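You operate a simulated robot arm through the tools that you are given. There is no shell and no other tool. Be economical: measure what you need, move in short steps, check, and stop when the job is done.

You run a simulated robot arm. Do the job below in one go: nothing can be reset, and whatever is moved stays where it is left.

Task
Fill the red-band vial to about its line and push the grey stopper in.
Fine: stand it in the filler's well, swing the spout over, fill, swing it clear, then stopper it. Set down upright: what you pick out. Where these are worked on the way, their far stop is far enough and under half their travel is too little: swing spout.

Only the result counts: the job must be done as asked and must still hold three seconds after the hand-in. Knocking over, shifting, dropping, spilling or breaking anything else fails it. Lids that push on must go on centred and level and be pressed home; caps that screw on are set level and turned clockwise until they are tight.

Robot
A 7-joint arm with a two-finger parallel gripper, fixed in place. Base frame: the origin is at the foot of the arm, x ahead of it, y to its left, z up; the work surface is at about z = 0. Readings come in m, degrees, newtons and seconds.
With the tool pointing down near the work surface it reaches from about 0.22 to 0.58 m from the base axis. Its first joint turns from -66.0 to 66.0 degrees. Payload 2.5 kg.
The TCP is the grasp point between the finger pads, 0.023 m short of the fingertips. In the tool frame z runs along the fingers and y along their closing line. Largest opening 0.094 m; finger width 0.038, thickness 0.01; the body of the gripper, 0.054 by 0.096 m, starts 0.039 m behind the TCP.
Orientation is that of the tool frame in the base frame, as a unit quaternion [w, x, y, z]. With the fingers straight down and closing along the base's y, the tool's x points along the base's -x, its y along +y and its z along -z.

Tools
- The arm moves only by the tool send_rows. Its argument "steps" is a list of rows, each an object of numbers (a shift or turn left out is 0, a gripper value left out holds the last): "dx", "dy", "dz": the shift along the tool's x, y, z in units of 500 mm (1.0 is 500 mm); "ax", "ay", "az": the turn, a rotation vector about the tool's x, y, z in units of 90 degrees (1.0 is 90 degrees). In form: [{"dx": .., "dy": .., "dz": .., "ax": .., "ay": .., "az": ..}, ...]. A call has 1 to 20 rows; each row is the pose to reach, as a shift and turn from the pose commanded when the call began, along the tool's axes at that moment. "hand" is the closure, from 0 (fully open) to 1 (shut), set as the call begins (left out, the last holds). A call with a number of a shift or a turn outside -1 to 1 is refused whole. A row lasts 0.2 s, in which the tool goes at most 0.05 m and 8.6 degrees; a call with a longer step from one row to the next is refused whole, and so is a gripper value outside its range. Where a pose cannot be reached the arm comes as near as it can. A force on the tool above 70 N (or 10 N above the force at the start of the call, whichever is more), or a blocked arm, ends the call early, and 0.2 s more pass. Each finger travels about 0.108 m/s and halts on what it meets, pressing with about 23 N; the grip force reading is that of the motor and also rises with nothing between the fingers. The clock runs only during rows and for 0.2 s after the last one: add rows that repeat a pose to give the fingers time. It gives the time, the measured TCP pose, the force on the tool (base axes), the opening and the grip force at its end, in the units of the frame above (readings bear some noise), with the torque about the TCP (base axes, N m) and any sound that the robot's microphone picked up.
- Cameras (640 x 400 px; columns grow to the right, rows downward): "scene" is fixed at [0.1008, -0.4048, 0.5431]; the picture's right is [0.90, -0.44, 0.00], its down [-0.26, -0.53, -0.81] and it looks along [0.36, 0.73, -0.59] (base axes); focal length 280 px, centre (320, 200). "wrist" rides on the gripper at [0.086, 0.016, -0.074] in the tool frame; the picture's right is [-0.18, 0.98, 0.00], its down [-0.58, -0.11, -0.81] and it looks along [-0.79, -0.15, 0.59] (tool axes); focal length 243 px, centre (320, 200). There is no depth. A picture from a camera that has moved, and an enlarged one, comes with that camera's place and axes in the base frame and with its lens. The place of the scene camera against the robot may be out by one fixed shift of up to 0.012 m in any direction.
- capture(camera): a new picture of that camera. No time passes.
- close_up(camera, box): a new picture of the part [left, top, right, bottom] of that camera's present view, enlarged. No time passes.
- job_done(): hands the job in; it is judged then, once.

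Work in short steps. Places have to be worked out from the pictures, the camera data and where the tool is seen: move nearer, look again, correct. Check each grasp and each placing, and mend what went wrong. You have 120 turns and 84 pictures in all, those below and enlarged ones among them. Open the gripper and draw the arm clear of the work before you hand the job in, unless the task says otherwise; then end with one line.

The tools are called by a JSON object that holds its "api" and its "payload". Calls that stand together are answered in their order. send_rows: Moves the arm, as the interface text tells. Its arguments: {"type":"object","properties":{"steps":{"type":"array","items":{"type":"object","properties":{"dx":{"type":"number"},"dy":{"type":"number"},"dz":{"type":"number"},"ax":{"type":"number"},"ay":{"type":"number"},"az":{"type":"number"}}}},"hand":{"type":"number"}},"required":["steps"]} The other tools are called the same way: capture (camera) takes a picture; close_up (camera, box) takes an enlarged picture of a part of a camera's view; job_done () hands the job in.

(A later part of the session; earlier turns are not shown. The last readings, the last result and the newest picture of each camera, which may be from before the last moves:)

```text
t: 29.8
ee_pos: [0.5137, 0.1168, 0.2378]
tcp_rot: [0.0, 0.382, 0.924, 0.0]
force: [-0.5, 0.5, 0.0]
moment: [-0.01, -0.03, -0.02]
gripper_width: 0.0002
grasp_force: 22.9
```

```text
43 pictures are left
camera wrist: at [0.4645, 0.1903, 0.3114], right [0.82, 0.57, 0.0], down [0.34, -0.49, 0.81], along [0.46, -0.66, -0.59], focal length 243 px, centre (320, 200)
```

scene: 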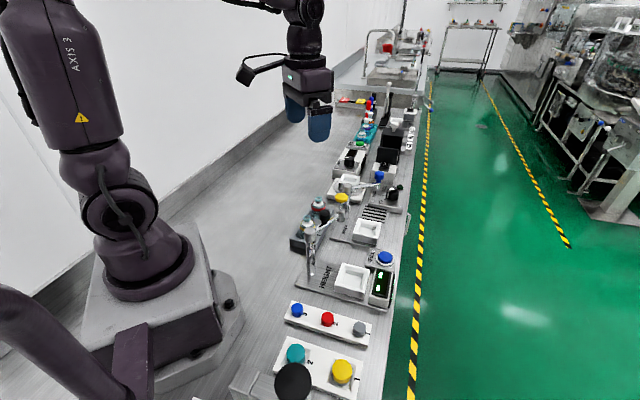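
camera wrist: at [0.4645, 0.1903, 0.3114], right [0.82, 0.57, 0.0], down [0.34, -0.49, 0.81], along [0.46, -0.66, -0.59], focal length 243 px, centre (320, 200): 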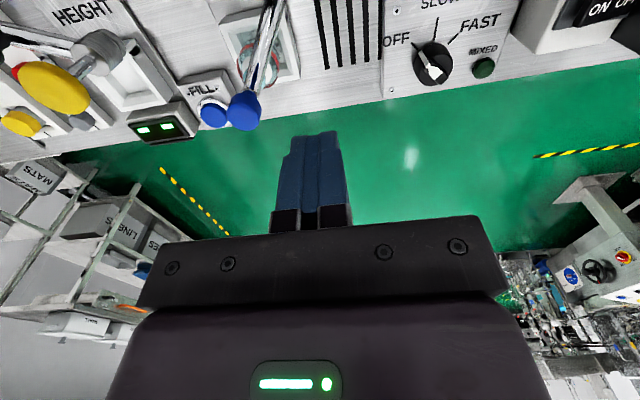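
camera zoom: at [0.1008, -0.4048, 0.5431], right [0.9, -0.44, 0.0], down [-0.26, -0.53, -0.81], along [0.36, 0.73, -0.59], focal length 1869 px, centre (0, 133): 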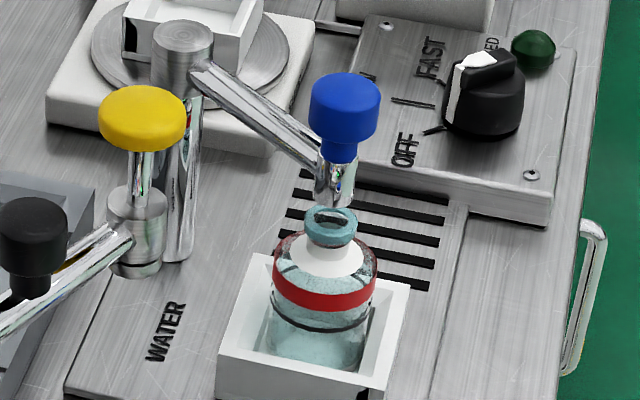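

Spout stays over the mouth (nozzle and mouth agree within ~2 mm). Now move high over the FILL button ≈(0.457,−0.049), rotating to yaw −80° to keep camera and body clear.

{"api": "send_rows", "payload": {"steps": [{"dx": -0.014, "dy": -0.029, "az": -0.093}, {"dx": -0.028, "dy": -0.058, "az": -0.186}, {"dx": -0.042, "dy": -0.087, "az": -0.279}, {"dx": -0.056, "dy": -0.115, "az": -0.372}, {"dx": -0.07, "dy": -0.144, "az": -0.465}, {"dx": -0.085, "dy": -0.173, "az": -0.558}, {"dx": -0.1, "dy": -0.202, "az": -0.651}, {"dx": -0.114, "dy": -0.23, "az": -0.744}, {"dx": -0.128, "dy": -0.26, "az": -0.837}, {"dx": -0.142, "dy": -0.29, "az": -0.93}, {"dx": -0.1555, "dy": -0.317, "az": -1.0}]}}

{"api": "send_rows", "payload": {"steps": [{"az": -0.093}, {"az": -0.186}, {"az": -0.279}, {"az": -0.372}, {"az": -0.389}, {"az": -0.389}]}}

{"api": "capture", "payload": {"camera": "wrist"}}

{"api": "close_up", "payload": {"camera": "wrist", "box": [220, 0, 412, 120]}}

```text
t: 32.2
ee_pos: [0.4606, -0.0533, 0.2342]
tcp_rot: [0.0, -0.386, 0.923, 0.0]
force: [-0.7, -1.1, 0.5]
moment: [0.02, -0.01, 0.02]
gripper_width: 0.0
grasp_force: 23.2
```

```text
t: 33.6
ee_pos: [0.4593, -0.0519, 0.2365]
tcp_rot: [-0.001, -0.645, 0.764, 0.0]
force: [0.1, -0.2, 0.0]
moment: [-0.02, -0.01, -0.02]
gripper_width: 0.0002
grasp_force: 23.7
```

```text
42 pictures are left
camera wrist: at [0.4283, -0.1339, 0.3091], right [-0.94, 0.35, 0.0], down [0.21, 0.55, 0.81], along [0.28, 0.76, -0.59], focal length 243 px, centre (320, 200)
```

wrist: 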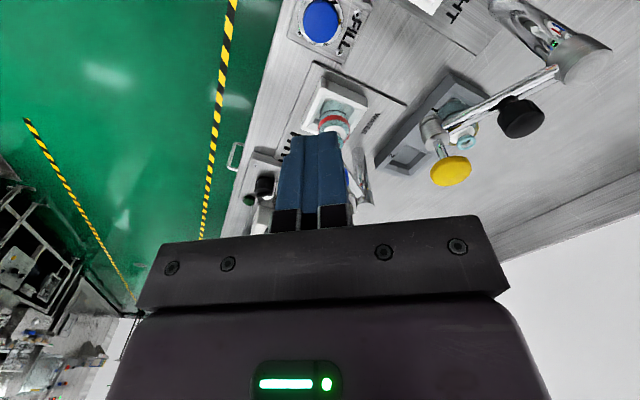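

```text
3.33 times, centred on (316, 60) of wrist
camera zoom: at [0.4283, -0.1339, 0.3091], right [-0.94, 0.35, 0.0], down [0.21, 0.55, 0.81], along [0.28, 0.76, -0.59], focal length 809 px, centre (333, 667)
```

zoom: 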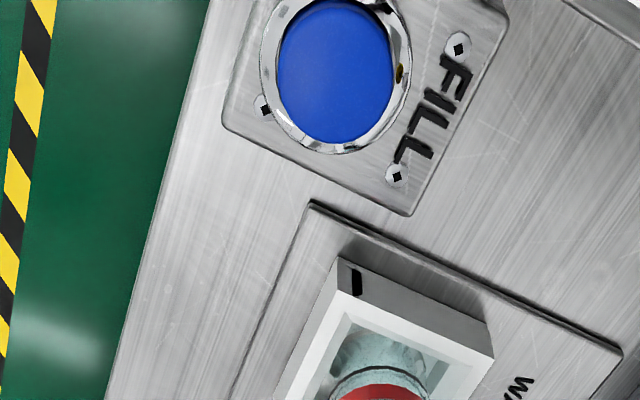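

Button centre ≈(0.458,−0.0526), directly below. Descend to just above it.

{"api": "send_rows", "payload": {"steps": [{"dz": 0.09}, {"dz": 0.18}, {"dz": 0.25}, {"dz": 0.3}, {"dz": 0.33}, {"dz": 0.33}]}}

{"api": "close_up", "payload": {"camera": "scene", "box": [330, 190, 410, 290]}}

{"api": "capture", "payload": {"camera": "wrist"}}

```text
t: 35.0
ee_pos: [0.4613, -0.0521, 0.068]
tcp_rot: [0.0, -0.645, 0.765, 0.0]
force: [0.2, 0.0, 0.1]
moment: [0.05, -0.05, 0.02]
gripper_width: 0.0001
grasp_force: 23.1
```

```text
4.00 times, centred on (370, 240) of scene
camera zoom: at [0.1009, -0.4048, 0.5431], right [0.9, -0.44, 0.0], down [-0.26, -0.53, -0.81], along [0.36, 0.73, -0.59], focal length 1122 px, centre (120, 40)
```

zoom: 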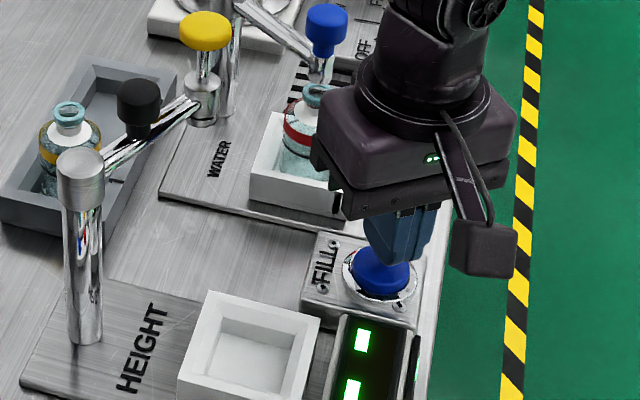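

```text
39 pictures are left
camera wrist: at [0.4299, -0.1349, 0.1433], right [-0.94, 0.35, 0.0], down [0.21, 0.55, 0.81], along [0.28, 0.76, -0.59], focal length 243 px, centre (320, 200)
```

wrist: 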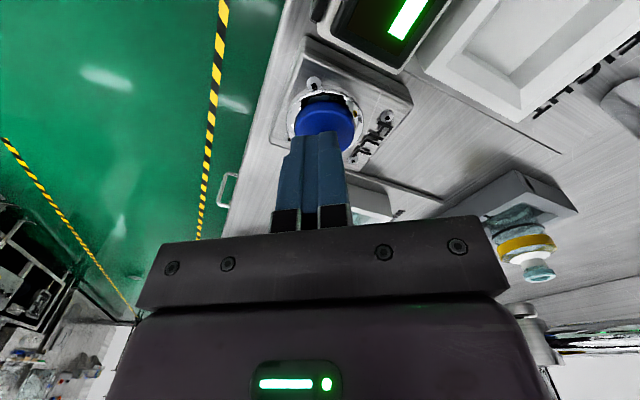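

Fingertips are just above the button, and the vial stays partly visible to the scene camera. Approach in 3 mm steps until contact.

{"api": "send_rows", "payload": {"steps": [{"dz": 0.006}]}}

{"api": "send_rows", "payload": {"steps": [{"dz": 0.006}]}}

{"api": "send_rows", "payload": {"steps": [{"dz": 0.006}]}}

```text
t: 35.4
ee_pos: [0.4606, -0.0537, 0.0683]
tcp_rot: [0.0, -0.643, 0.766, 0.0]
force: [0.2, 0.2, 0.2]
moment: [-0.03, -0.02, -0.02]
gripper_width: 0.0
grasp_force: 22.7
```

```text
t: 35.8
ee_pos: [0.461, -0.0525, 0.0651]
tcp_rot: [0.0, -0.644, 0.765, 0.0]
force: [-0.2, 0.1, 0.2]
moment: [-0.01, -0.03, 0.0]
gripper_width: 0.0
grasp_force: 22.9
```

```text
t: 36.2
ee_pos: [0.46, -0.0533, 0.062]
tcp_rot: [0.0, -0.643, 0.766, 0.0]
force: [0.0, -0.4, -0.5]
moment: [-0.01, -0.04, -0.02]
gripper_width: 0.0
grasp_force: 22.8
```

{"api": "send_rows", "payload": {"steps": [{"dz": 0.006}]}}

{"api": "send_rows", "payload": {"steps": [{"dz": 0.006}]}}

```text
t: 36.6
ee_pos: [0.4602, -0.0526, 0.0584]
tcp_rot: [0.001, -0.644, 0.765, 0.001]
force: [0.0, 0.1, -0.2]
moment: [0.03, -0.06, -0.01]
gripper_width: 0.0001
grasp_force: 23.1
```

```text
t: 37.0
ee_pos: [0.4591, -0.0518, 0.0552]
tcp_rot: [0.0, -0.644, 0.765, 0.0]
force: [-0.9, 0.5, 2.9]
moment: [-0.01, 0.0, 0.01]
gripper_width: 0.0001
grasp_force: 23.4
heard: click
```

A click: the button is pressed. Check the vial level immediately.

{"api": "close_up", "payload": {"camera": "scene", "box": [350, 200, 390, 240]}}

```text
10.00 times, centred on (370, 220) of scene
camera zoom: at [0.1008, -0.4048, 0.5431], right [0.9, -0.44, 0.0], down [-0.26, -0.53, -0.81], along [0.36, 0.73, -0.59], focal length 2804 px, centre (-180, 0)
```

zoom: 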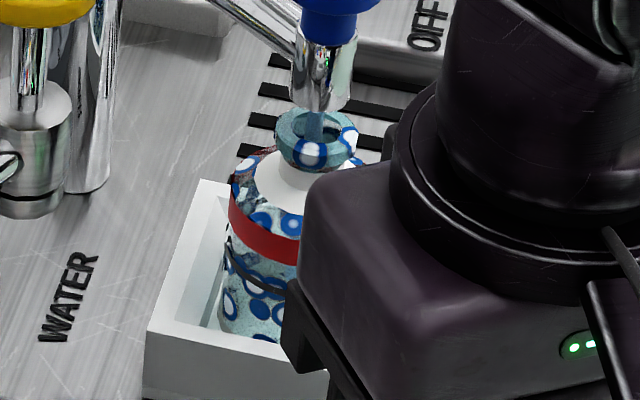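

Water streams from the nozzle into the mouth. Hold one short interval and look again.

{"api": "send_rows", "payload": {"steps": [{}]}}

{"api": "close_up", "payload": {"camera": "scene", "box": [350, 200, 390, 240]}}

```text
t: 37.4
ee_pos: [0.4604, -0.0526, 0.0558]
tcp_rot: [-0.001, -0.645, 0.765, 0.0]
force: [1.5, -0.7, 2.0]
moment: [0.01, 0.04, 0.06]
gripper_width: 0.0001
grasp_force: 22.9
```

```text
10.00 times, centred on (370, 220) of scene
camera zoom: at [0.1008, -0.4048, 0.5431], right [0.9, -0.44, 0.0], down [-0.26, -0.53, -0.81], along [0.36, 0.73, -0.59], focal length 2804 px, centre (-180, 0)
```

zoom: 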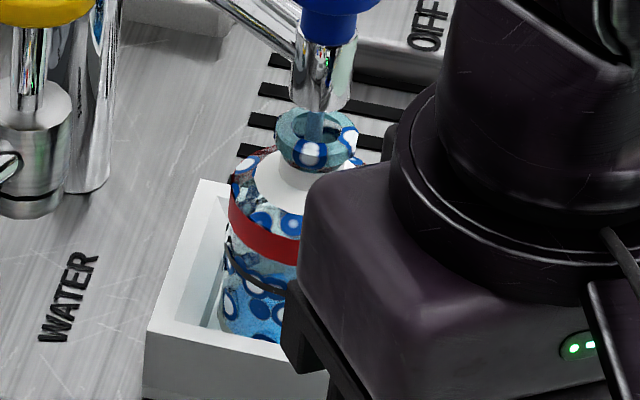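

{"api": "send_rows", "payload": {"steps": [{}]}}

{"api": "close_up", "payload": {"camera": "scene", "box": [365, 212, 385, 240]}}

```text
t: 37.8
ee_pos: [0.4596, -0.0529, 0.0563]
tcp_rot: [0.0, -0.644, 0.765, 0.001]
force: [1.4, 0.4, 2.1]
moment: [0.03, -0.02, 0.0]
gripper_width: 0.0
grasp_force: 22.4
```

```text
14.29 times, centred on (375, 226) of scene
camera zoom: at [0.1008, -0.4048, 0.5431], right [0.9, -0.44, 0.0], down [-0.26, -0.53, -0.81], along [0.36, 0.73, -0.59], focal length 4006 px, centre (-466, -171)
```

zoom: 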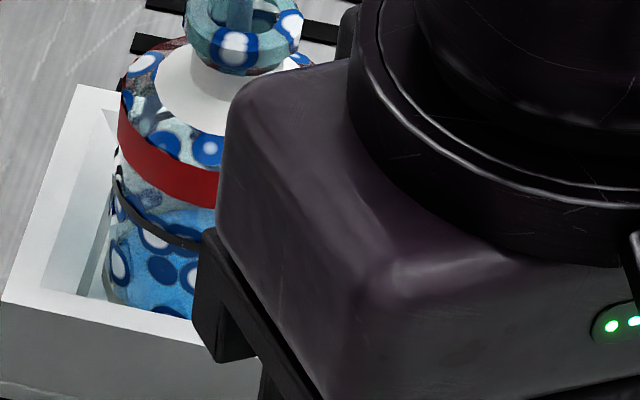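

{"api": "close_up", "payload": {"camera": "scene", "box": [370, 220, 382, 236]}}

```text
16.00 times, centred on (376, 228) of scene
camera zoom: at [0.1008, -0.4048, 0.5431], right [0.9, -0.44, 0.0], down [-0.26, -0.53, -0.81], along [0.36, 0.73, -0.59], focal length 4486 px, centre (-576, -248)
```

zoom: 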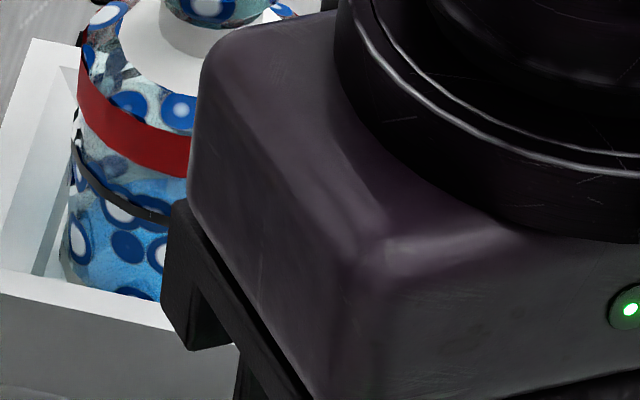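

The level is hard to judge with the gripper in the way; I release the button now and rise to view it unobstructed.

{"api": "send_rows", "payload": {"steps": [{"dz": -0.03}]}}

{"api": "close_up", "payload": {"camera": "scene", "box": [350, 200, 390, 240]}}

```text
t: 38.2
ee_pos: [0.4591, -0.0549, 0.071]
tcp_rot: [-0.001, -0.644, 0.765, 0.0]
force: [0.4, 0.0, 0.1]
moment: [0.04, 0.02, -0.03]
gripper_width: 0.0
grasp_force: 22.7
```

```text
10.00 times, centred on (370, 220) of scene
camera zoom: at [0.1009, -0.4048, 0.5431], right [0.9, -0.44, 0.0], down [-0.26, -0.53, -0.81], along [0.36, 0.73, -0.59], focal length 2804 px, centre (-180, 0)
```

zoom: 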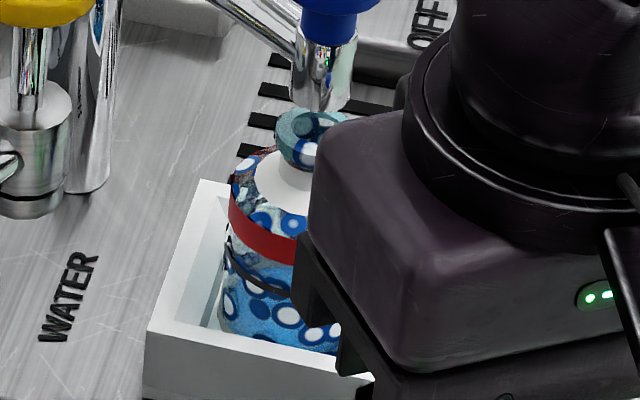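

The stream stopped on release. Rise for a clear view.

{"api": "send_rows", "payload": {"steps": [{"dz": -0.09}, {"dz": -0.18}, {"dz": -0.27}, {"dz": -0.36}, {"dz": -0.36}]}}

{"api": "close_up", "payload": {"camera": "scene", "box": [350, 205, 390, 245]}}

```text
t: 39.4
ee_pos: [0.4608, -0.0524, 0.2517]
tcp_rot: [0.0, -0.643, 0.765, 0.0]
force: [0.6, 0.4, -0.5]
moment: [0.01, 0.0, -0.02]
gripper_width: 0.0
grasp_force: 23.0
```

```text
10.00 times, centred on (370, 225) of scene
camera zoom: at [0.1008, -0.4048, 0.5431], right [0.9, -0.44, 0.0], down [-0.26, -0.53, -0.81], along [0.36, 0.73, -0.59], focal length 2804 px, centre (-180, -50)
```

zoom: 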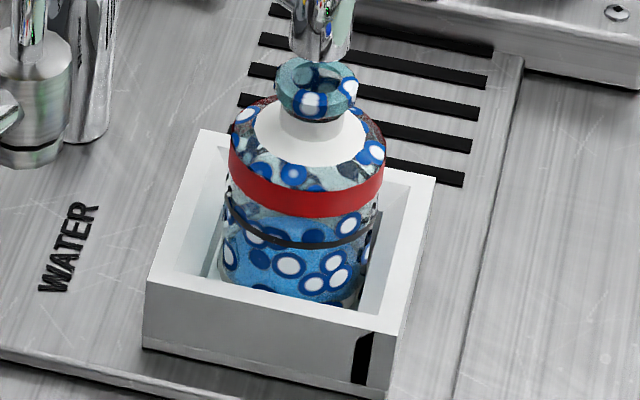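

{"api": "close_up", "payload": {"camera": "scene", "box": [360, 219, 380, 239]}}

```text
16.00 times, centred on (370, 229) of scene
camera zoom: at [0.1008, -0.4048, 0.5431], right [0.9, -0.44, 0.0], down [-0.26, -0.53, -0.81], along [0.36, 0.73, -0.59], focal length 4486 px, centre (-480, -264)
```

zoom: 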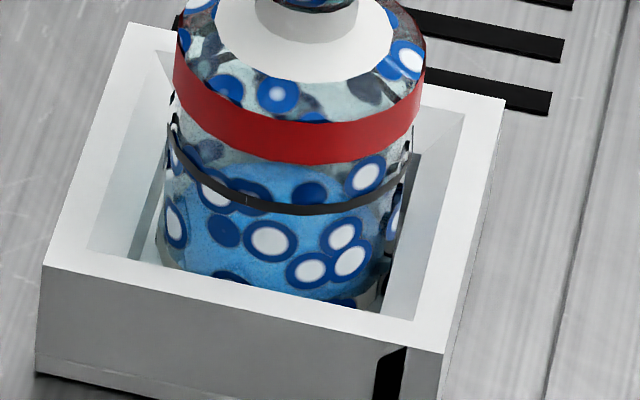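

I need a flatter view to judge level. Back off in −y, then tilt the tool so the wrist camera looks nearly horizontally at the vial.

{"api": "send_rows", "payload": {"steps": [{"dx": 0.06, "dy": -0.01, "dz": 0.06, "az": 0.04}, {"dx": 0.12, "dy": -0.02, "dz": 0.12, "az": 0.08}, {"dx": 0.173, "dy": -0.03, "dz": 0.19, "az": 0.11}]}}

{"api": "send_rows", "payload": {"steps": [{"ay": -0.09}, {"ay": -0.18}, {"ay": -0.27}, {"ay": -0.28}]}}

{"api": "capture", "payload": {"camera": "wrist"}}

```text
t: 40.2
ee_pos: [0.4628, -0.1393, 0.1537]
tcp_rot: [0.001, -0.575, 0.818, -0.001]
force: [-1.1, -0.1, -0.4]
moment: [0.0, 0.01, -0.01]
gripper_width: 0.0001
grasp_force: 22.6
```

```text
t: 41.2
ee_pos: [0.46, -0.1398, 0.1558]
tcp_rot: [0.18, -0.562, 0.798, 0.125]
force: [-0.2, 0.0, 0.2]
moment: [-0.02, -0.01, 0.02]
gripper_width: 0.0
grasp_force: 23.1
```

```text
31 pictures are left
camera wrist: at [0.4078, -0.2371, 0.185], right [-0.87, 0.49, 0.08], down [0.16, 0.13, 0.98], along [0.47, 0.86, -0.2], focal length 243 px, centre (320, 200)
```

wrist: 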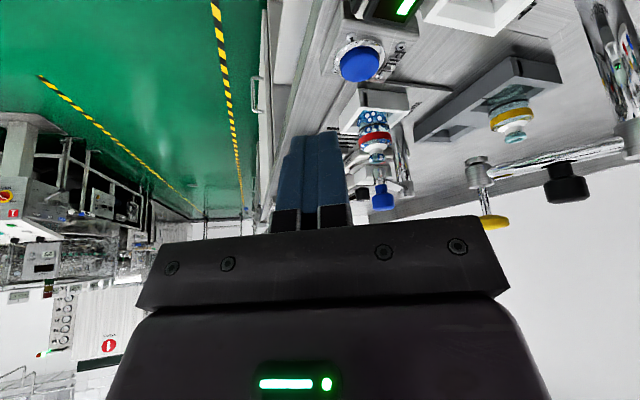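

{"api": "close_up", "payload": {"camera": "wrist", "box": [350, 80, 420, 170]}}

```text
4.44 times, centred on (385, 125) of wrist
camera zoom: at [0.4078, -0.2371, 0.185], right [-0.87, 0.49, 0.08], down [0.16, 0.13, 0.98], along [0.47, 0.86, -0.2], focal length 1078 px, centre (31, 533)
```

zoom: 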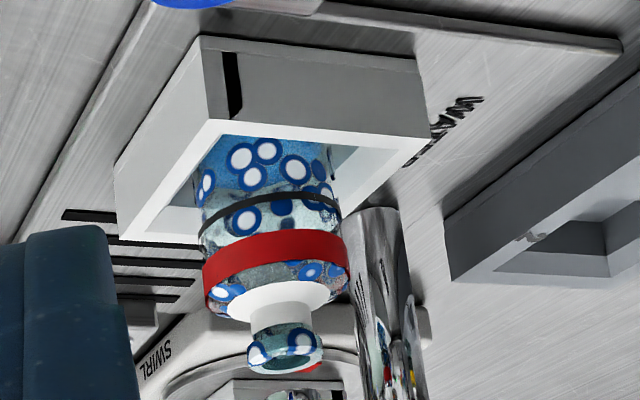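

{"api": "close_up", "payload": {"camera": "wrist", "box": [368, 105, 394, 150]}}

```text
8.89 times, centred on (381, 128) of wrist
camera zoom: at [0.4078, -0.2371, 0.185], right [-0.87, 0.49, 0.08], down [0.16, 0.13, 0.98], along [0.47, 0.86, -0.2], focal length 2157 px, centre (-222, 844)
```

zoom: 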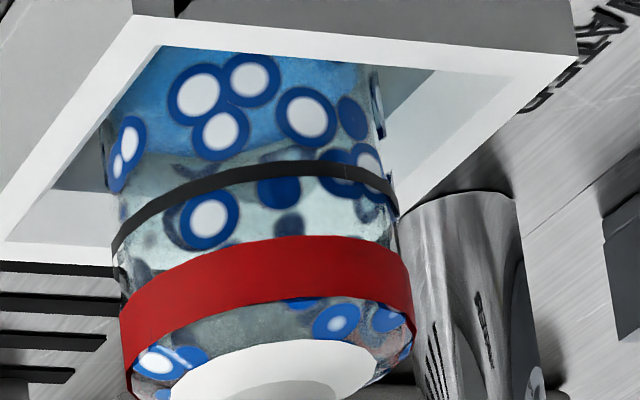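

The water is only a thin layer so far (its surface's back edge is far below the line in both views), after ~1 s of pressing. Return over the button.

{"api": "send_rows", "payload": {"steps": [{"ay": 0.09}, {"ay": 0.18}, {"ay": 0.27}, {"ay": 0.28}]}}

{"api": "send_rows", "payload": {"steps": [{"dx": -0.06, "dy": 0.02, "az": -0.04}, {"dx": -0.12, "dy": 0.04, "az": -0.08}, {"dx": -0.164, "dy": 0.059, "az": -0.11}, {"dx": -0.164, "dy": 0.059, "dz": 0.08, "az": -0.11}, {"dx": -0.164, "dy": 0.059, "dz": 0.16, "az": -0.11}, {"dx": -0.164, "dy": 0.059, "dz": 0.18, "az": -0.11}, {"dx": -0.164, "dy": 0.059, "dz": 0.18, "az": -0.11}]}}

{"api": "capture", "payload": {"camera": "wrist"}}

```text
t: 42.2
ee_pos: [0.4595, -0.1386, 0.1562]
tcp_rot: [-0.001, -0.575, 0.818, 0.0]
force: [0.9, 0.2, 0.2]
moment: [0.0, -0.01, -0.04]
gripper_width: 0.0
grasp_force: 22.5
```

```text
t: 43.8
ee_pos: [0.462, -0.0506, 0.0636]
tcp_rot: [0.0, -0.644, 0.765, -0.001]
force: [-0.2, 0.3, -0.3]
moment: [0.01, 0.01, -0.01]
gripper_width: 0.0001
grasp_force: 22.7
```

```text
28 pictures are left
camera wrist: at [0.4308, -0.1325, 0.1376], right [-0.94, 0.35, 0.0], down [0.21, 0.55, 0.81], along [0.28, 0.76, -0.59], focal length 243 px, centre (320, 200)
```

wrist: 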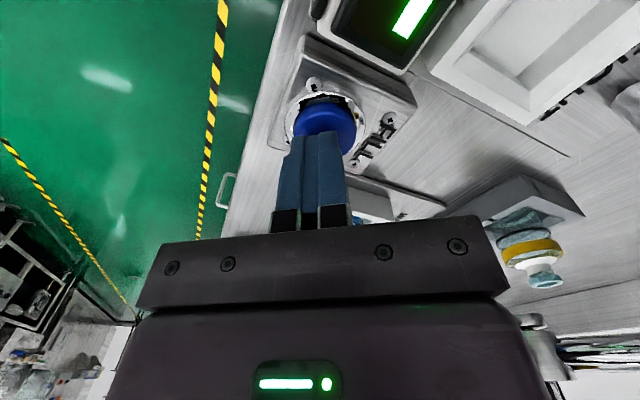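

Aligned over the button again. Press and hold about 1.6 s, then check while holding.

{"api": "send_rows", "payload": {"steps": [{"dz": 0.0165}, {"dz": 0.0165}, {"dz": 0.0165}, {"dz": 0.0165}, {"dz": 0.0165}, {"dz": 0.0165}, {"dz": 0.0165}]}}

{"api": "close_up", "payload": {"camera": "scene", "box": [360, 214, 380, 239]}}

```text
t: 45.4
ee_pos: [0.4625, -0.0513, 0.0577]
tcp_rot: [0.0, -0.644, 0.765, 0.001]
force: [0.9, 0.4, 1.7]
moment: [0.04, -0.07, 0.02]
gripper_width: 0.0
grasp_force: 23.2
```

```text
16.00 times, centred on (370, 226) of scene
camera zoom: at [0.1008, -0.4048, 0.5431], right [0.9, -0.44, 0.0], down [-0.26, -0.53, -0.81], along [0.36, 0.73, -0.59], focal length 4486 px, centre (-480, -224)
```

zoom: 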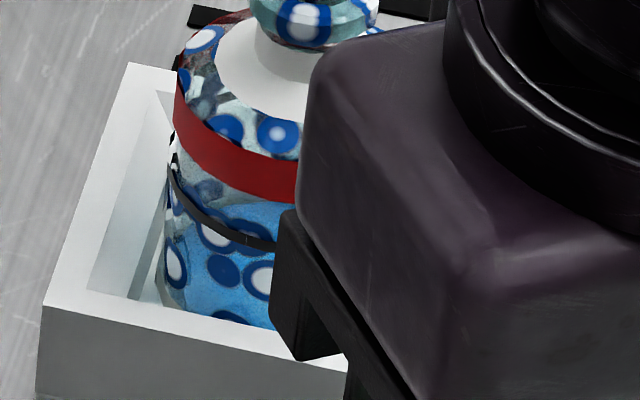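

No click and no stream — not quite pressed (1.7 N contact only). Press ~3 mm further.

{"api": "send_rows", "payload": {"steps": [{"dz": 0.006}, {"dz": 0.006}]}}

```text
t: 46.0
ee_pos: [0.4619, -0.0517, 0.054]
tcp_rot: [0.0, -0.643, 0.766, -0.001]
force: [0.8, 0.7, 5.5]
moment: [0.01, -0.01, 0.02]
gripper_width: 0.0
grasp_force: 22.8
heard: click
```

Click; flowing. Hold 1.2 s and check.

{"api": "send_rows", "payload": {"steps": [{}, {}, {}, {}, {}]}}

{"api": "close_up", "payload": {"camera": "scene", "box": [360, 214, 380, 239]}}

```text
t: 47.2
ee_pos: [0.4607, -0.0512, 0.0547]
tcp_rot: [0.001, -0.643, 0.766, -0.001]
force: [2.1, 0.6, 6.3]
moment: [0.0, -0.05, 0.0]
gripper_width: 0.0002
grasp_force: 23.0
```

```text
16.00 times, centred on (370, 226) of scene
camera zoom: at [0.1008, -0.4048, 0.5431], right [0.9, -0.44, 0.0], down [-0.26, -0.53, -0.81], along [0.36, 0.73, -0.59], focal length 4486 px, centre (-480, -224)
```

zoom: 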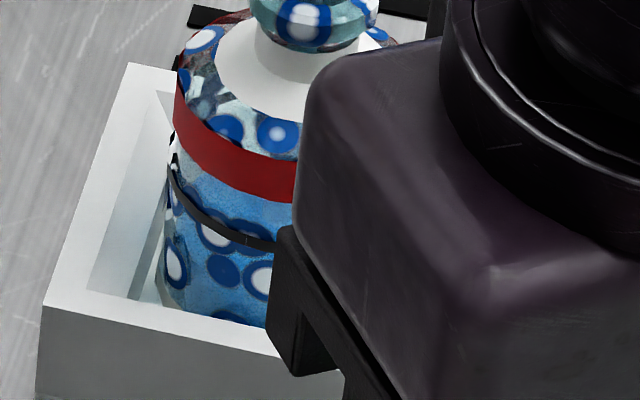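

Level has risen noticeably (blue now reaches behind the band). Release and inspect with the flatter view.

{"api": "send_rows", "payload": {"steps": [{"dz": -0.03}]}}

{"api": "send_rows", "payload": {"steps": [{"dx": 0.0, "dz": -0.08}, {"dx": 0.06, "dy": -0.01, "dz": -0.16, "az": 0.04}, {"dx": 0.12, "dy": -0.02, "dz": -0.16, "az": 0.08}, {"dx": 0.173, "dy": -0.03, "dz": -0.16, "az": 0.11}]}}

{"api": "send_rows", "payload": {"steps": [{"ay": -0.09}, {"ay": -0.18}, {"ay": -0.27}, {"ay": -0.28}]}}

{"api": "close_up", "payload": {"camera": "wrist", "box": [360, 95, 400, 150]}}

{"api": "close_up", "payload": {"camera": "scene", "box": [358, 214, 382, 239]}}

```text
t: 47.6
ee_pos: [0.4581, -0.053, 0.0671]
tcp_rot: [-0.002, -0.644, 0.765, 0.001]
force: [-0.3, 0.2, -0.1]
moment: [0.0, -0.02, -0.01]
gripper_width: 0.0
grasp_force: 23.3
```

```text
refused: row 2 steps farther than a row can; nothing moved
```

```text
t: 48.6
ee_pos: [0.4602, -0.0522, 0.0689]
tcp_rot: [0.168, -0.628, 0.746, 0.141]
force: [-0.1, -0.2, -0.2]
moment: [-0.02, -0.01, -0.03]
gripper_width: 0.0
grasp_force: 22.9
```

```text
7.27 times, centred on (380, 122) of wrist
camera zoom: at [0.4256, -0.1572, 0.0983], right [-0.94, 0.33, 0.08], down [0.14, 0.16, 0.98], along [0.31, 0.93, -0.2], focal length 1764 px, centre (-116, 764)
```

zoom: 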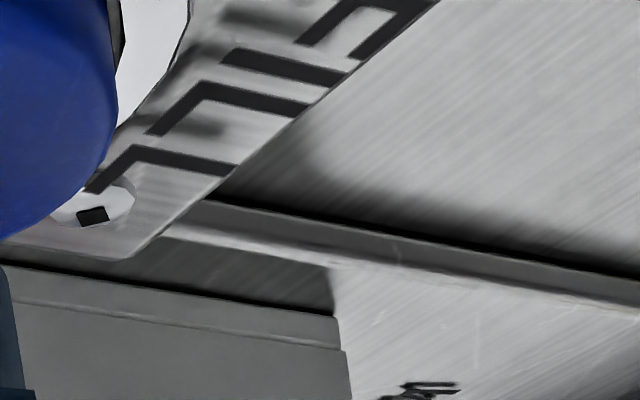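

```text
16.00 times, centred on (370, 226) of scene
camera zoom: at [0.1008, -0.4048, 0.5431], right [0.9, -0.44, 0.0], down [-0.26, -0.53, -0.81], along [0.36, 0.73, -0.59], focal length 4486 px, centre (-480, -224)
```

zoom: 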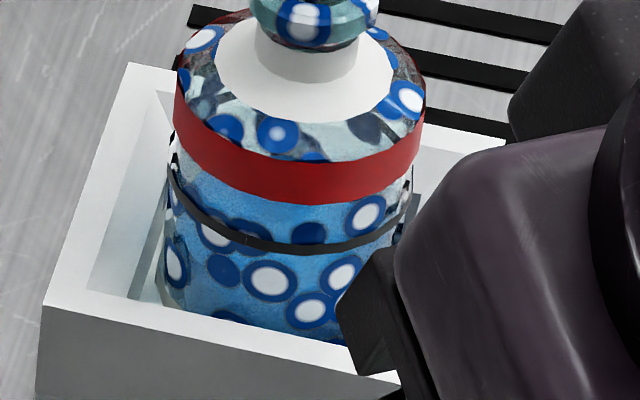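

That tilt happened at the wrong place but touched nothing. Untilt, then move up and back as intended.

{"api": "send_rows", "payload": {"steps": [{"ay": 0.09}, {"ay": 0.18}, {"ay": 0.27}, {"ay": 0.28}]}}

{"api": "send_rows", "payload": {"steps": [{"dz": -0.08}, {"dz": -0.16}, {"dx": 0.06, "dy": -0.01, "dz": -0.17, "az": 0.04}, {"dx": 0.12, "dy": -0.02, "dz": -0.17, "az": 0.08}, {"dx": 0.173, "dy": -0.03, "dz": -0.17, "az": 0.11}]}}

{"api": "send_rows", "payload": {"steps": [{"ay": -0.09}, {"ay": -0.18}, {"ay": -0.27}, {"ay": -0.28}]}}

{"api": "close_up", "payload": {"camera": "wrist", "box": [360, 105, 400, 150]}}

```text
t: 49.6
ee_pos: [0.4603, -0.053, 0.0686]
tcp_rot: [-0.001, -0.644, 0.765, -0.001]
force: [0.0, -0.2, -0.5]
moment: [-0.02, -0.01, 0.01]
gripper_width: 0.0002
grasp_force: 23.3
```

```text
t: 50.8
ee_pos: [0.4586, -0.1399, 0.153]
tcp_rot: [0.0, -0.576, 0.818, 0.0]
force: [0.0, -0.5, -0.7]
moment: [-0.01, 0.02, 0.03]
gripper_width: 0.0003
grasp_force: 23.1
```

```text
t: 51.8
ee_pos: [0.4591, -0.1402, 0.1539]
tcp_rot: [0.179, -0.562, 0.798, 0.126]
force: [-0.7, 0.0, 0.2]
moment: [0.0, -0.01, 0.02]
gripper_width: 0.0
grasp_force: 23.2
```

```text
8.89 times, centred on (380, 128) of wrist
camera zoom: at [0.407, -0.2368, 0.1829], right [-0.87, 0.49, 0.08], down [0.16, 0.13, 0.98], along [0.47, 0.86, -0.2], focal length 2157 px, centre (-213, 844)
```

zoom: 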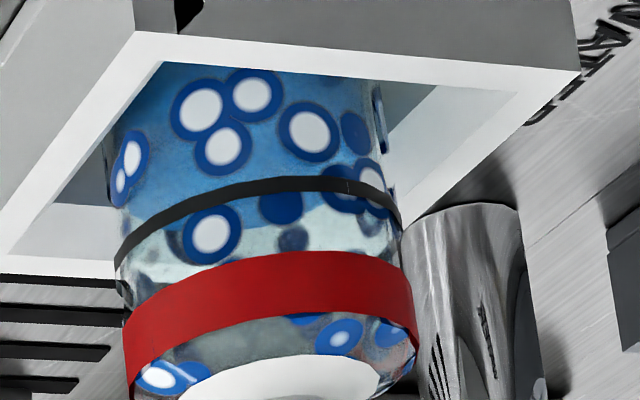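

Reading the surface is tricky at this elevation; I'll drop to an almost side-on view (tilt 40°, camera z≈0.08).

{"api": "send_rows", "payload": {"steps": [{"ay": -0.085}, {"ay": -0.17}, {"ay": -0.17}]}}

{"api": "send_rows", "payload": {"steps": [{"dx": 0.03, "dz": 0.035}, {"dx": 0.06, "dz": 0.07}, {"dx": 0.0845, "dz": 0.0988}, {"dx": 0.0845, "dz": 0.0988}]}}

{"api": "capture", "payload": {"camera": "wrist"}}

```text
t: 52.6
ee_pos: [0.4596, -0.1396, 0.1548]
tcp_rot: [0.284, -0.54, 0.767, 0.2]
force: [0.3, -0.5, -0.4]
moment: [0.0, 0.0, -0.01]
gripper_width: 0.0001
grasp_force: 22.9
```

```text
t: 53.6
ee_pos: [0.4593, -0.1395, 0.089]
tcp_rot: [0.283, -0.54, 0.768, 0.198]
force: [-0.5, -0.3, -0.4]
moment: [-0.01, -0.01, -0.01]
gripper_width: 0.0001
grasp_force: 22.9
```

```text
22 pictures are left
camera wrist: at [0.4046, -0.2409, 0.0875], right [-0.88, 0.46, 0.12], down [0.07, -0.11, 0.99], along [0.47, 0.88, 0.06], focal length 243 px, centre (320, 200)
```

wrist: 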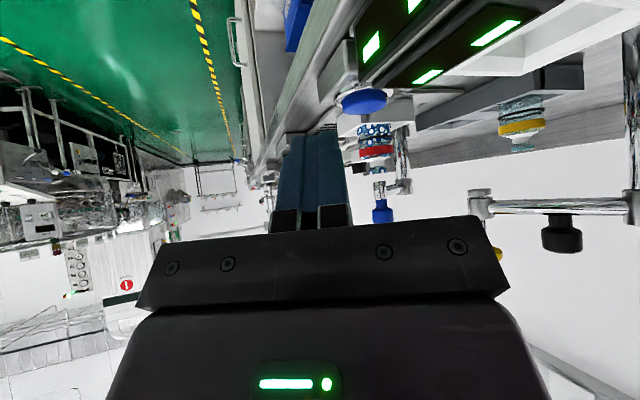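

{"api": "close_up", "payload": {"camera": "wrist", "box": [350, 110, 400, 175]}}

```text
6.15 times, centred on (375, 142) of wrist
camera zoom: at [0.4046, -0.2409, 0.0875], right [-0.88, 0.46, 0.12], down [0.07, -0.11, 0.99], along [0.47, 0.88, 0.06], focal length 1493 px, centre (-18, 554)
```

zoom: 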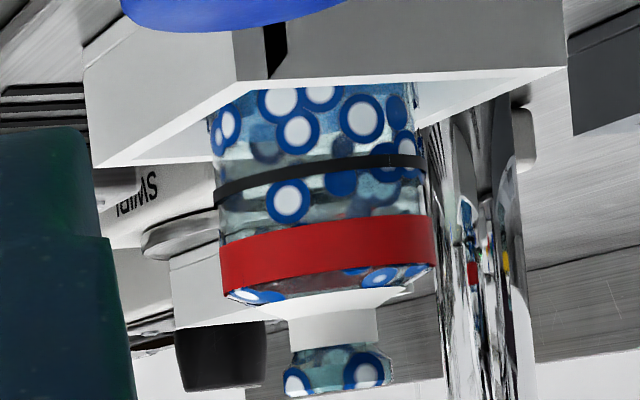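

{"api": "close_up", "payload": {"camera": "wrist", "box": [362, 118, 390, 148]}}

```text
13.33 times, centred on (376, 133) of wrist
camera zoom: at [0.4046, -0.2409, 0.0875], right [-0.88, 0.46, 0.12], down [0.07, -0.11, 0.99], along [0.47, 0.88, 0.06], focal length 3235 px, centre (-427, 1093)
```

zoom: 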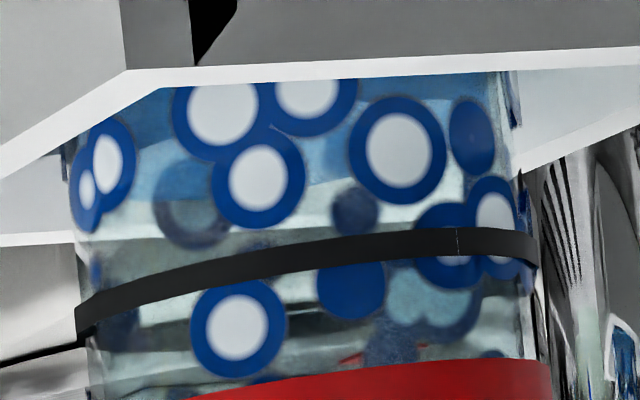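

Side-on, the surface is ≈11–13 mm below the line; the rate is ≈4.6 mm/s of pressing. Return over the button for a ~1.8 s press.

{"api": "send_rows", "payload": {"steps": [{"dx": -0.03, "dz": -0.035}, {"dx": -0.06, "dz": -0.07}, {"dx": -0.0845, "dz": -0.0988}]}}

{"api": "send_rows", "payload": {"steps": [{"ay": 0.09}, {"ay": 0.18}, {"ay": 0.27}, {"ay": 0.36}, {"ay": 0.45}]}}

{"api": "send_rows", "payload": {"steps": [{"dx": -0.06, "dy": 0.02, "az": -0.04}, {"dx": -0.12, "dy": 0.04, "az": -0.08}, {"dx": -0.164, "dy": 0.055, "az": -0.11}, {"dx": -0.164, "dy": 0.055, "dz": 0.08, "az": -0.11}, {"dx": -0.164, "dy": 0.055, "dz": 0.16, "az": -0.11}, {"dx": -0.164, "dy": 0.055, "dz": 0.175, "az": -0.11}, {"dx": -0.164, "dy": 0.055, "dz": 0.175, "az": -0.11}]}}

```text
t: 54.4
ee_pos: [0.4605, -0.1394, 0.1538]
tcp_rot: [0.282, -0.54, 0.768, 0.199]
force: [-0.3, -0.5, 0.4]
moment: [-0.01, 0.0, 0.02]
gripper_width: 0.0
grasp_force: 23.2
```

```text
t: 55.6
ee_pos: [0.4607, -0.1409, 0.1546]
tcp_rot: [0.0, -0.575, 0.818, -0.002]
force: [0.3, -0.2, -0.6]
moment: [-0.01, -0.01, 0.0]
gripper_width: 0.0
grasp_force: 22.9
```

```text
t: 57.2
ee_pos: [0.4645, -0.055, 0.0672]
tcp_rot: [0.0, -0.644, 0.765, 0.0]
force: [-0.6, -0.3, 0.7]
moment: [0.01, 0.0, -0.04]
gripper_width: 0.0
grasp_force: 22.8
```

Press in one call: down, hold ~1.8 s, release.

{"api": "send_rows", "payload": {"steps": [{"dx": 0, "dy": 0.006, "dz": 0.027}, {"dy": 0.006, "dz": 0.027}, {"dy": 0.006, "dz": 0.027}, {"dy": 0.006, "dz": 0.027}, {"dy": 0.006, "dz": 0.027}, {"dy": 0.006, "dz": 0.027}, {"dy": 0.006, "dz": 0.027}, {"dy": 0.006, "dz": 0.027}, {"dy": 0.006, "dz": 0.027}, {"dy": 0.006, "dz": 0.0}]}}

{"api": "close_up", "payload": {"camera": "scene", "box": [358, 214, 382, 239]}}

```text
t: 59.4
ee_pos: [0.4582, -0.0548, 0.0673]
tcp_rot: [-0.001, -0.644, 0.765, 0.001]
force: [0.6, 1.0, -0.1]
moment: [0.0, 0.0, -0.01]
gripper_width: 0.0001
grasp_force: 22.9
heard: click
```

```text
16.00 times, centred on (370, 226) of scene
camera zoom: at [0.1009, -0.4048, 0.5431], right [0.9, -0.44, 0.0], down [-0.26, -0.53, -0.81], along [0.36, 0.73, -0.59], focal length 4486 px, centre (-480, -224)
```

zoom: 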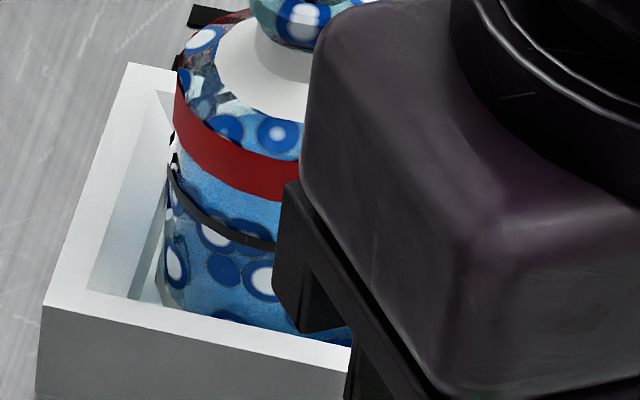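

Now blue shows even above the band from the steep view, so the level has risen. Inspect side-on again.

{"api": "send_rows", "payload": {"steps": [{"dz": -0.08}, {"dz": -0.16}, {"dx": 0.06, "dy": -0.01, "dz": -0.17, "az": 0.04}, {"dx": 0.12, "dy": -0.02, "dz": -0.17, "az": 0.08}, {"dx": 0.173, "dy": -0.03, "dz": -0.17, "az": 0.11}]}}

{"api": "send_rows", "payload": {"steps": [{"ay": -0.09}, {"ay": -0.18}, {"ay": -0.27}, {"ay": -0.36}, {"ay": -0.45}]}}

{"api": "send_rows", "payload": {"steps": [{"dx": 0.03, "dz": 0.035}, {"dx": 0.06, "dz": 0.07}, {"dx": 0.0845, "dz": 0.0988}, {"dx": 0.0845, "dz": 0.0988}]}}

{"api": "close_up", "payload": {"camera": "wrist", "box": [356, 110, 396, 150]}}

```text
t: 60.6
ee_pos: [0.4573, -0.1396, 0.1532]
tcp_rot: [0.0, -0.575, 0.818, 0.0]
force: [0.3, 0.2, 0.5]
moment: [-0.03, 0.02, 0.01]
gripper_width: 0.0003
grasp_force: 23.1
```

```text
t: 61.8
ee_pos: [0.4589, -0.1406, 0.1542]
tcp_rot: [0.284, -0.539, 0.767, 0.199]
force: [-0.6, 0.0, -0.2]
moment: [0.02, 0.01, 0.05]
gripper_width: 0.0
grasp_force: 23.3
```

```text
t: 62.8
ee_pos: [0.4597, -0.1421, 0.0888]
tcp_rot: [0.283, -0.54, 0.767, 0.199]
force: [-0.3, 0.0, -0.9]
moment: [0.01, 0.02, -0.01]
gripper_width: 0.0001
grasp_force: 22.7
```

```text
10.00 times, centred on (376, 130) of wrist
camera zoom: at [0.4047, -0.2428, 0.0877], right [-0.88, 0.46, 0.12], down [0.07, -0.11, 0.99], along [0.47, 0.88, 0.06], focal length 2426 px, centre (-240, 900)
```

zoom: 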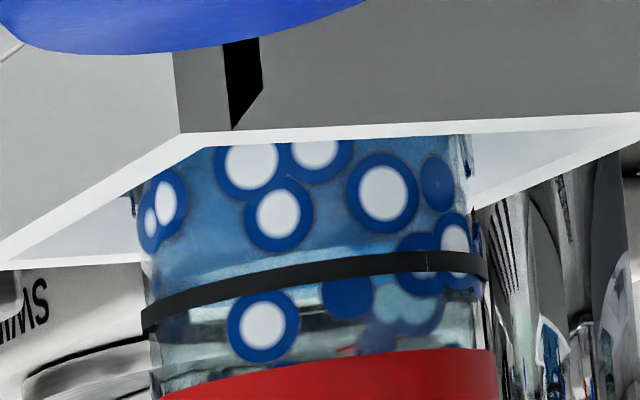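

The surface is now ≈2–3 mm below the line. One more short press (~0.5 s) tops it up.

{"api": "send_rows", "payload": {"steps": [{"dx": -0.03, "dz": -0.035}, {"dx": -0.06, "dz": -0.07}, {"dx": -0.0845, "dz": -0.0988}]}}

{"api": "send_rows", "payload": {"steps": [{"ay": 0.09}, {"ay": 0.18}, {"ay": 0.27}, {"ay": 0.36}, {"ay": 0.45}]}}

{"api": "send_rows", "payload": {"steps": [{"dx": -0.06, "dy": 0.02, "az": -0.04}, {"dx": -0.12, "dy": 0.04, "az": -0.08}, {"dx": -0.168, "dy": 0.058, "az": -0.11}, {"dx": -0.168, "dy": 0.058, "dz": 0.08, "az": -0.11}, {"dx": -0.168, "dy": 0.058, "dz": 0.16, "az": -0.11}, {"dx": -0.168, "dy": 0.058, "dz": 0.174, "az": -0.11}, {"dx": -0.168, "dy": 0.058, "dz": 0.174, "az": -0.11}]}}

```text
t: 63.6
ee_pos: [0.4599, -0.1405, 0.1512]
tcp_rot: [0.283, -0.54, 0.767, 0.2]
force: [0.6, 0.2, -0.8]
moment: [0.01, -0.02, -0.01]
gripper_width: 0.0
grasp_force: 23.0
```

```text
t: 64.8
ee_pos: [0.4586, -0.1402, 0.1534]
tcp_rot: [-0.001, -0.575, 0.818, -0.001]
force: [-0.3, 0.2, 0.9]
moment: [0.04, -0.03, 0.02]
gripper_width: 0.0
grasp_force: 22.7
```

```text
t: 66.4
ee_pos: [0.4589, -0.0538, 0.0642]
tcp_rot: [0.0, -0.644, 0.765, -0.001]
force: [0.1, -0.5, -0.2]
moment: [0.0, 0.0, 0.01]
gripper_width: 0.0
grasp_force: 22.7
```

{"api": "send_rows", "payload": {"steps": [{"dz": 0.025}, {"dz": 0.025}, {"dz": 0.025}, {"dz": -0.01}]}}

{"api": "send_rows", "payload": {"steps": [{"dz": -0.08}, {"dz": -0.16}, {"dx": 0.06, "dy": -0.01, "dz": -0.17, "az": 0.04}, {"dx": 0.12, "dy": -0.02, "dz": -0.17, "az": 0.08}, {"dx": 0.173, "dy": -0.03, "dz": -0.17, "az": 0.11}]}}

{"api": "send_rows", "payload": {"steps": [{"ay": -0.09}, {"ay": -0.18}, {"ay": -0.27}, {"ay": -0.36}, {"ay": -0.45}]}}

{"api": "send_rows", "payload": {"steps": [{"dx": 0.03, "dz": 0.035}, {"dx": 0.06, "dz": 0.07}, {"dx": 0.0845, "dz": 0.0988}, {"dx": 0.0845, "dz": 0.0988}]}}

{"api": "close_up", "payload": {"camera": "wrist", "box": [356, 110, 396, 150]}}

```text
t: 67.4
ee_pos: [0.4586, -0.0539, 0.0681]
tcp_rot: [0.0, -0.643, 0.766, 0.0]
force: [0.0, -0.1, -0.2]
moment: [-0.05, -0.02, -0.03]
gripper_width: 0.0
grasp_force: 23.1
heard: click
```

```text
t: 68.6
ee_pos: [0.4587, -0.1418, 0.1541]
tcp_rot: [0.0, -0.575, 0.818, 0.0]
force: [-0.2, 0.0, -0.3]
moment: [0.0, 0.0, 0.0]
gripper_width: 0.0
grasp_force: 23.4
```

```text
t: 69.8
ee_pos: [0.4596, -0.1415, 0.1562]
tcp_rot: [0.284, -0.54, 0.767, 0.2]
force: [-0.5, -0.6, 0.1]
moment: [-0.02, -0.01, 0.0]
gripper_width: 0.0001
grasp_force: 22.6
```

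```text
t: 70.8
ee_pos: [0.4607, -0.1403, 0.0902]
tcp_rot: [0.283, -0.54, 0.767, 0.199]
force: [0.7, 0.1, -0.5]
moment: [0.01, 0.0, 0.03]
gripper_width: 0.0
grasp_force: 23.2
```

```text
10.00 times, centred on (376, 130) of wrist
camera zoom: at [0.4062, -0.2411, 0.0893], right [-0.88, 0.46, 0.12], down [0.07, -0.11, 0.99], along [0.47, 0.88, 0.06], focal length 2426 px, centre (-240, 900)
```

zoom: 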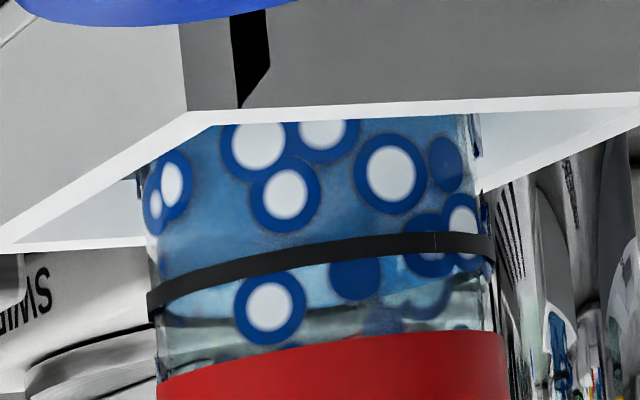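

Surface and line now coincide. Untilt and rise; then go to the −x/−y side of the blue knob (yaw 45°) to push the spout back clear.

{"api": "send_rows", "payload": {"steps": [{"dx": -0.03, "dz": -0.035}, {"dx": -0.06, "dz": -0.07}, {"dx": -0.0845, "dz": -0.0988}]}}

{"api": "send_rows", "payload": {"steps": [{"ay": 0.09}, {"ay": 0.18}, {"ay": 0.27}, {"ay": 0.36}, {"ay": 0.45}]}}

{"api": "send_rows", "payload": {"steps": [{"dz": -0.08, "az": 0.09}, {"dz": -0.16, "az": 0.18}, {"dz": -0.16, "az": 0.27}, {"dz": -0.16, "az": 0.36}, {"dz": -0.16, "az": 0.45}, {"dz": -0.16, "az": 0.54}, {"dz": -0.16, "az": 0.63}, {"dz": -0.16, "az": 0.72}, {"dz": -0.16, "az": 0.81}, {"dz": -0.16, "az": 0.9}, {"dz": -0.16, "az": 0.99}]}}

{"api": "send_rows", "payload": {"steps": [{"az": 0.09}, {"az": 0.18}, {"az": 0.27}, {"az": 0.288}, {"az": 0.288}]}}

```text
t: 71.6
ee_pos: [0.4585, -0.141, 0.1532]
tcp_rot: [0.283, -0.54, 0.768, 0.198]
force: [-0.4, -0.3, -0.4]
moment: [0.02, -0.03, 0.03]
gripper_width: 0.0
grasp_force: 23.2
```

```text
t: 72.8
ee_pos: [0.4587, -0.1391, 0.157]
tcp_rot: [0.0, -0.575, 0.818, -0.001]
force: [-0.4, -0.7, -0.1]
moment: [0.02, 0.01, -0.01]
gripper_width: 0.0
grasp_force: 22.7
```

```text
t: 75.2
ee_pos: [0.4593, -0.1406, 0.2358]
tcp_rot: [0.0, 0.165, 0.986, -0.001]
force: [0.7, 0.0, 1.2]
moment: [-0.01, 0.02, -0.02]
gripper_width: 0.0002
grasp_force: 22.5
```

```text
t: 76.4
ee_pos: [0.4589, -0.1418, 0.234]
tcp_rot: [0.0, 0.381, 0.925, -0.001]
force: [0.2, -0.3, 0.1]
moment: [-0.02, 0.02, -0.03]
gripper_width: 0.0
grasp_force: 22.8
```

{"api": "send_rows", "payload": {"steps": [{"dx": 0.064, "dy": 0.053}, {"dx": 0.128, "dy": 0.106}, {"dx": 0.192, "dy": 0.159}, {"dx": 0.2552, "dy": 0.2114}, {"dx": 0.2552, "dy": 0.2114, "dz": 0.09}, {"dx": 0.2552, "dy": 0.2114, "dz": 0.09}]}}

{"api": "close_up", "payload": {"camera": "scene", "box": [310, 170, 406, 240]}}

```text
t: 77.8
ee_pos: [0.4436, 0.0262, 0.1914]
tcp_rot: [0.0, 0.381, 0.925, 0.0]
force: [-0.3, 0.2, -0.1]
moment: [0.02, 0.01, -0.02]
gripper_width: 0.0001
grasp_force: 22.8
```

```text
5.71 times, centred on (358, 205) of scene
camera zoom: at [0.1009, -0.4048, 0.5431], right [0.9, -0.44, 0.0], down [-0.26, -0.53, -0.81], along [0.36, 0.73, -0.59], focal length 1602 px, centre (103, 171)
```

zoom: 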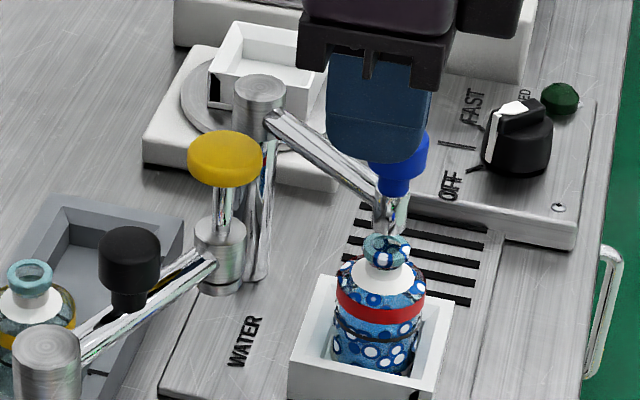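

Descend so the fingertips overlap the knob, then push along its arc.

{"api": "send_rows", "payload": {"steps": [{"dz": 0.05}, {"dz": 0.09}, {"dz": 0.09}]}}

{"api": "send_rows", "payload": {"steps": [{"dx": -0.001, "dy": 0.03}, {"dx": -0.0014, "dy": 0.058}, {"dx": -0.012, "dy": 0.083}, {"dx": -0.0239, "dy": 0.1087}, {"dx": -0.028, "dy": 0.133}, {"dx": -0.0304, "dy": 0.1574}]}}

{"api": "close_up", "payload": {"camera": "scene", "box": [330, 160, 410, 240]}}

```text
t: 78.6
ee_pos: [0.4443, 0.0242, 0.1473]
tcp_rot: [0.0, 0.381, 0.925, 0.0]
force: [-0.2, 0.0, -0.8]
moment: [0.03, -0.01, -0.01]
gripper_width: 0.0
grasp_force: 23.7
```

```text
t: 80.0
ee_pos: [0.5082, 0.0719, 0.1447]
tcp_rot: [0.0, 0.38, 0.925, 0.0]
force: [-0.3, 0.1, 1.5]
moment: [0.01, 0.0, -0.04]
gripper_width: 0.0002
grasp_force: 23.3
```

```text
5.00 times, centred on (370, 200) of scene
camera zoom: at [0.1008, -0.4048, 0.5431], right [0.9, -0.44, 0.0], down [-0.26, -0.53, -0.81], along [0.36, 0.73, -0.59], focal length 1402 px, centre (70, 200)
```

zoom: 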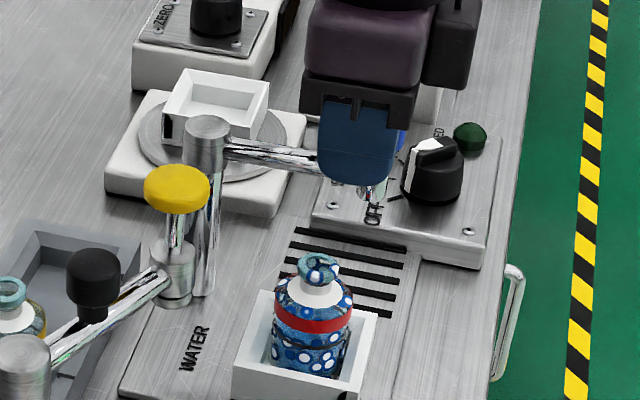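

Spout is swinging out. Push through to its outer stop.

{"api": "send_rows", "payload": {"steps": [{"dx": 0.003, "dy": 0.025}, {"dx": 0.0065, "dy": 0.0486}, {"dx": 0.015, "dy": 0.071}, {"dx": 0.0253, "dy": 0.094}, {"dx": 0.034, "dy": 0.108}, {"dx": 0.034, "dy": 0.108}]}}

{"api": "close_up", "payload": {"camera": "scene", "box": [330, 160, 410, 240]}}

```text
t: 81.4
ee_pos: [0.5342, 0.1193, 0.1444]
tcp_rot: [-0.001, 0.382, 0.924, -0.003]
force: [-12.2, -13.0, 7.1]
moment: [-0.02, -0.12, -0.15]
gripper_width: 0.0
grasp_force: 22.7
```

```text
5.00 times, centred on (370, 200) of scene
camera zoom: at [0.1008, -0.4049, 0.5431], right [0.9, -0.44, 0.0], down [-0.26, -0.53, -0.81], along [0.36, 0.73, -0.59], focal length 1402 px, centre (70, 200)
```

zoom: 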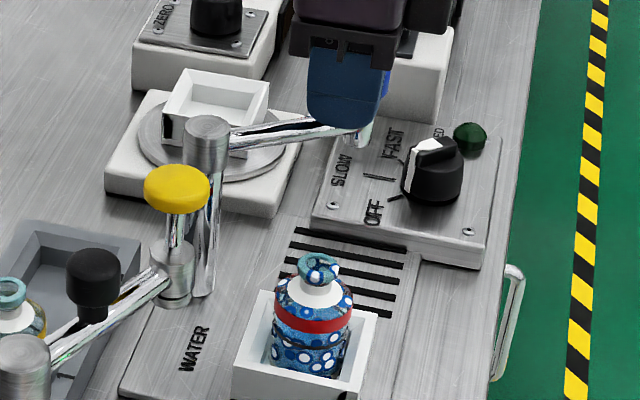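

Spout is at its outer stop (19 N). Back off, rise, and move to look at the grey stopper (est. ≈(0.307,−0.174)).

{"api": "send_rows", "payload": {"steps": [{"dy": -0.03}, {"dy": -0.06}, {"dy": -0.06, "dz": -0.09}, {"dy": -0.06, "dz": -0.18}, {"dy": -0.06, "dz": -0.2}], "hand": 0.5}}

{"api": "send_rows", "payload": {"steps": [{"dx": 0.0, "dy": -0.09}, {"dx": -0.01, "dy": -0.18}, {"dx": -0.02, "dy": -0.27}, {"dx": -0.04, "dy": -0.36}, {"dx": -0.06, "dy": -0.45}, {"dx": -0.07, "dy": -0.54}, {"dx": -0.085, "dy": -0.62}, {"dx": -0.085, "dy": -0.65, "dz": 0.06}, {"dx": -0.085, "dy": -0.65, "dz": 0.06}]}}

{"api": "capture", "payload": {"camera": "wrist"}}

```text
t: 82.6
ee_pos: [0.5138, 0.0996, 0.2432]
tcp_rot: [0.0, 0.38, 0.925, -0.001]
force: [0.3, -0.1, 0.1]
moment: [0.02, -0.03, 0.04]
gripper_width: 0.0471
grasp_force: 0.1
```

```text
t: 84.6
ee_pos: [0.3164, -0.1643, 0.215]
tcp_rot: [0.0, 0.381, 0.925, 0.0]
force: [0.0, 0.7, 0.5]
moment: [0.01, -0.02, 0.02]
gripper_width: 0.0471
grasp_force: 0.1
```

```text
13 pictures are left
camera wrist: at [0.2657, -0.0899, 0.2881], right [0.82, 0.57, 0.0], down [0.34, -0.49, 0.81], along [0.46, -0.66, -0.59], focal length 243 px, centre (320, 200)
```

wrist: 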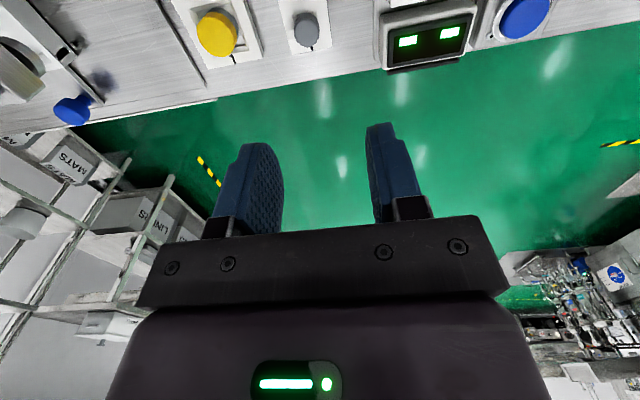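

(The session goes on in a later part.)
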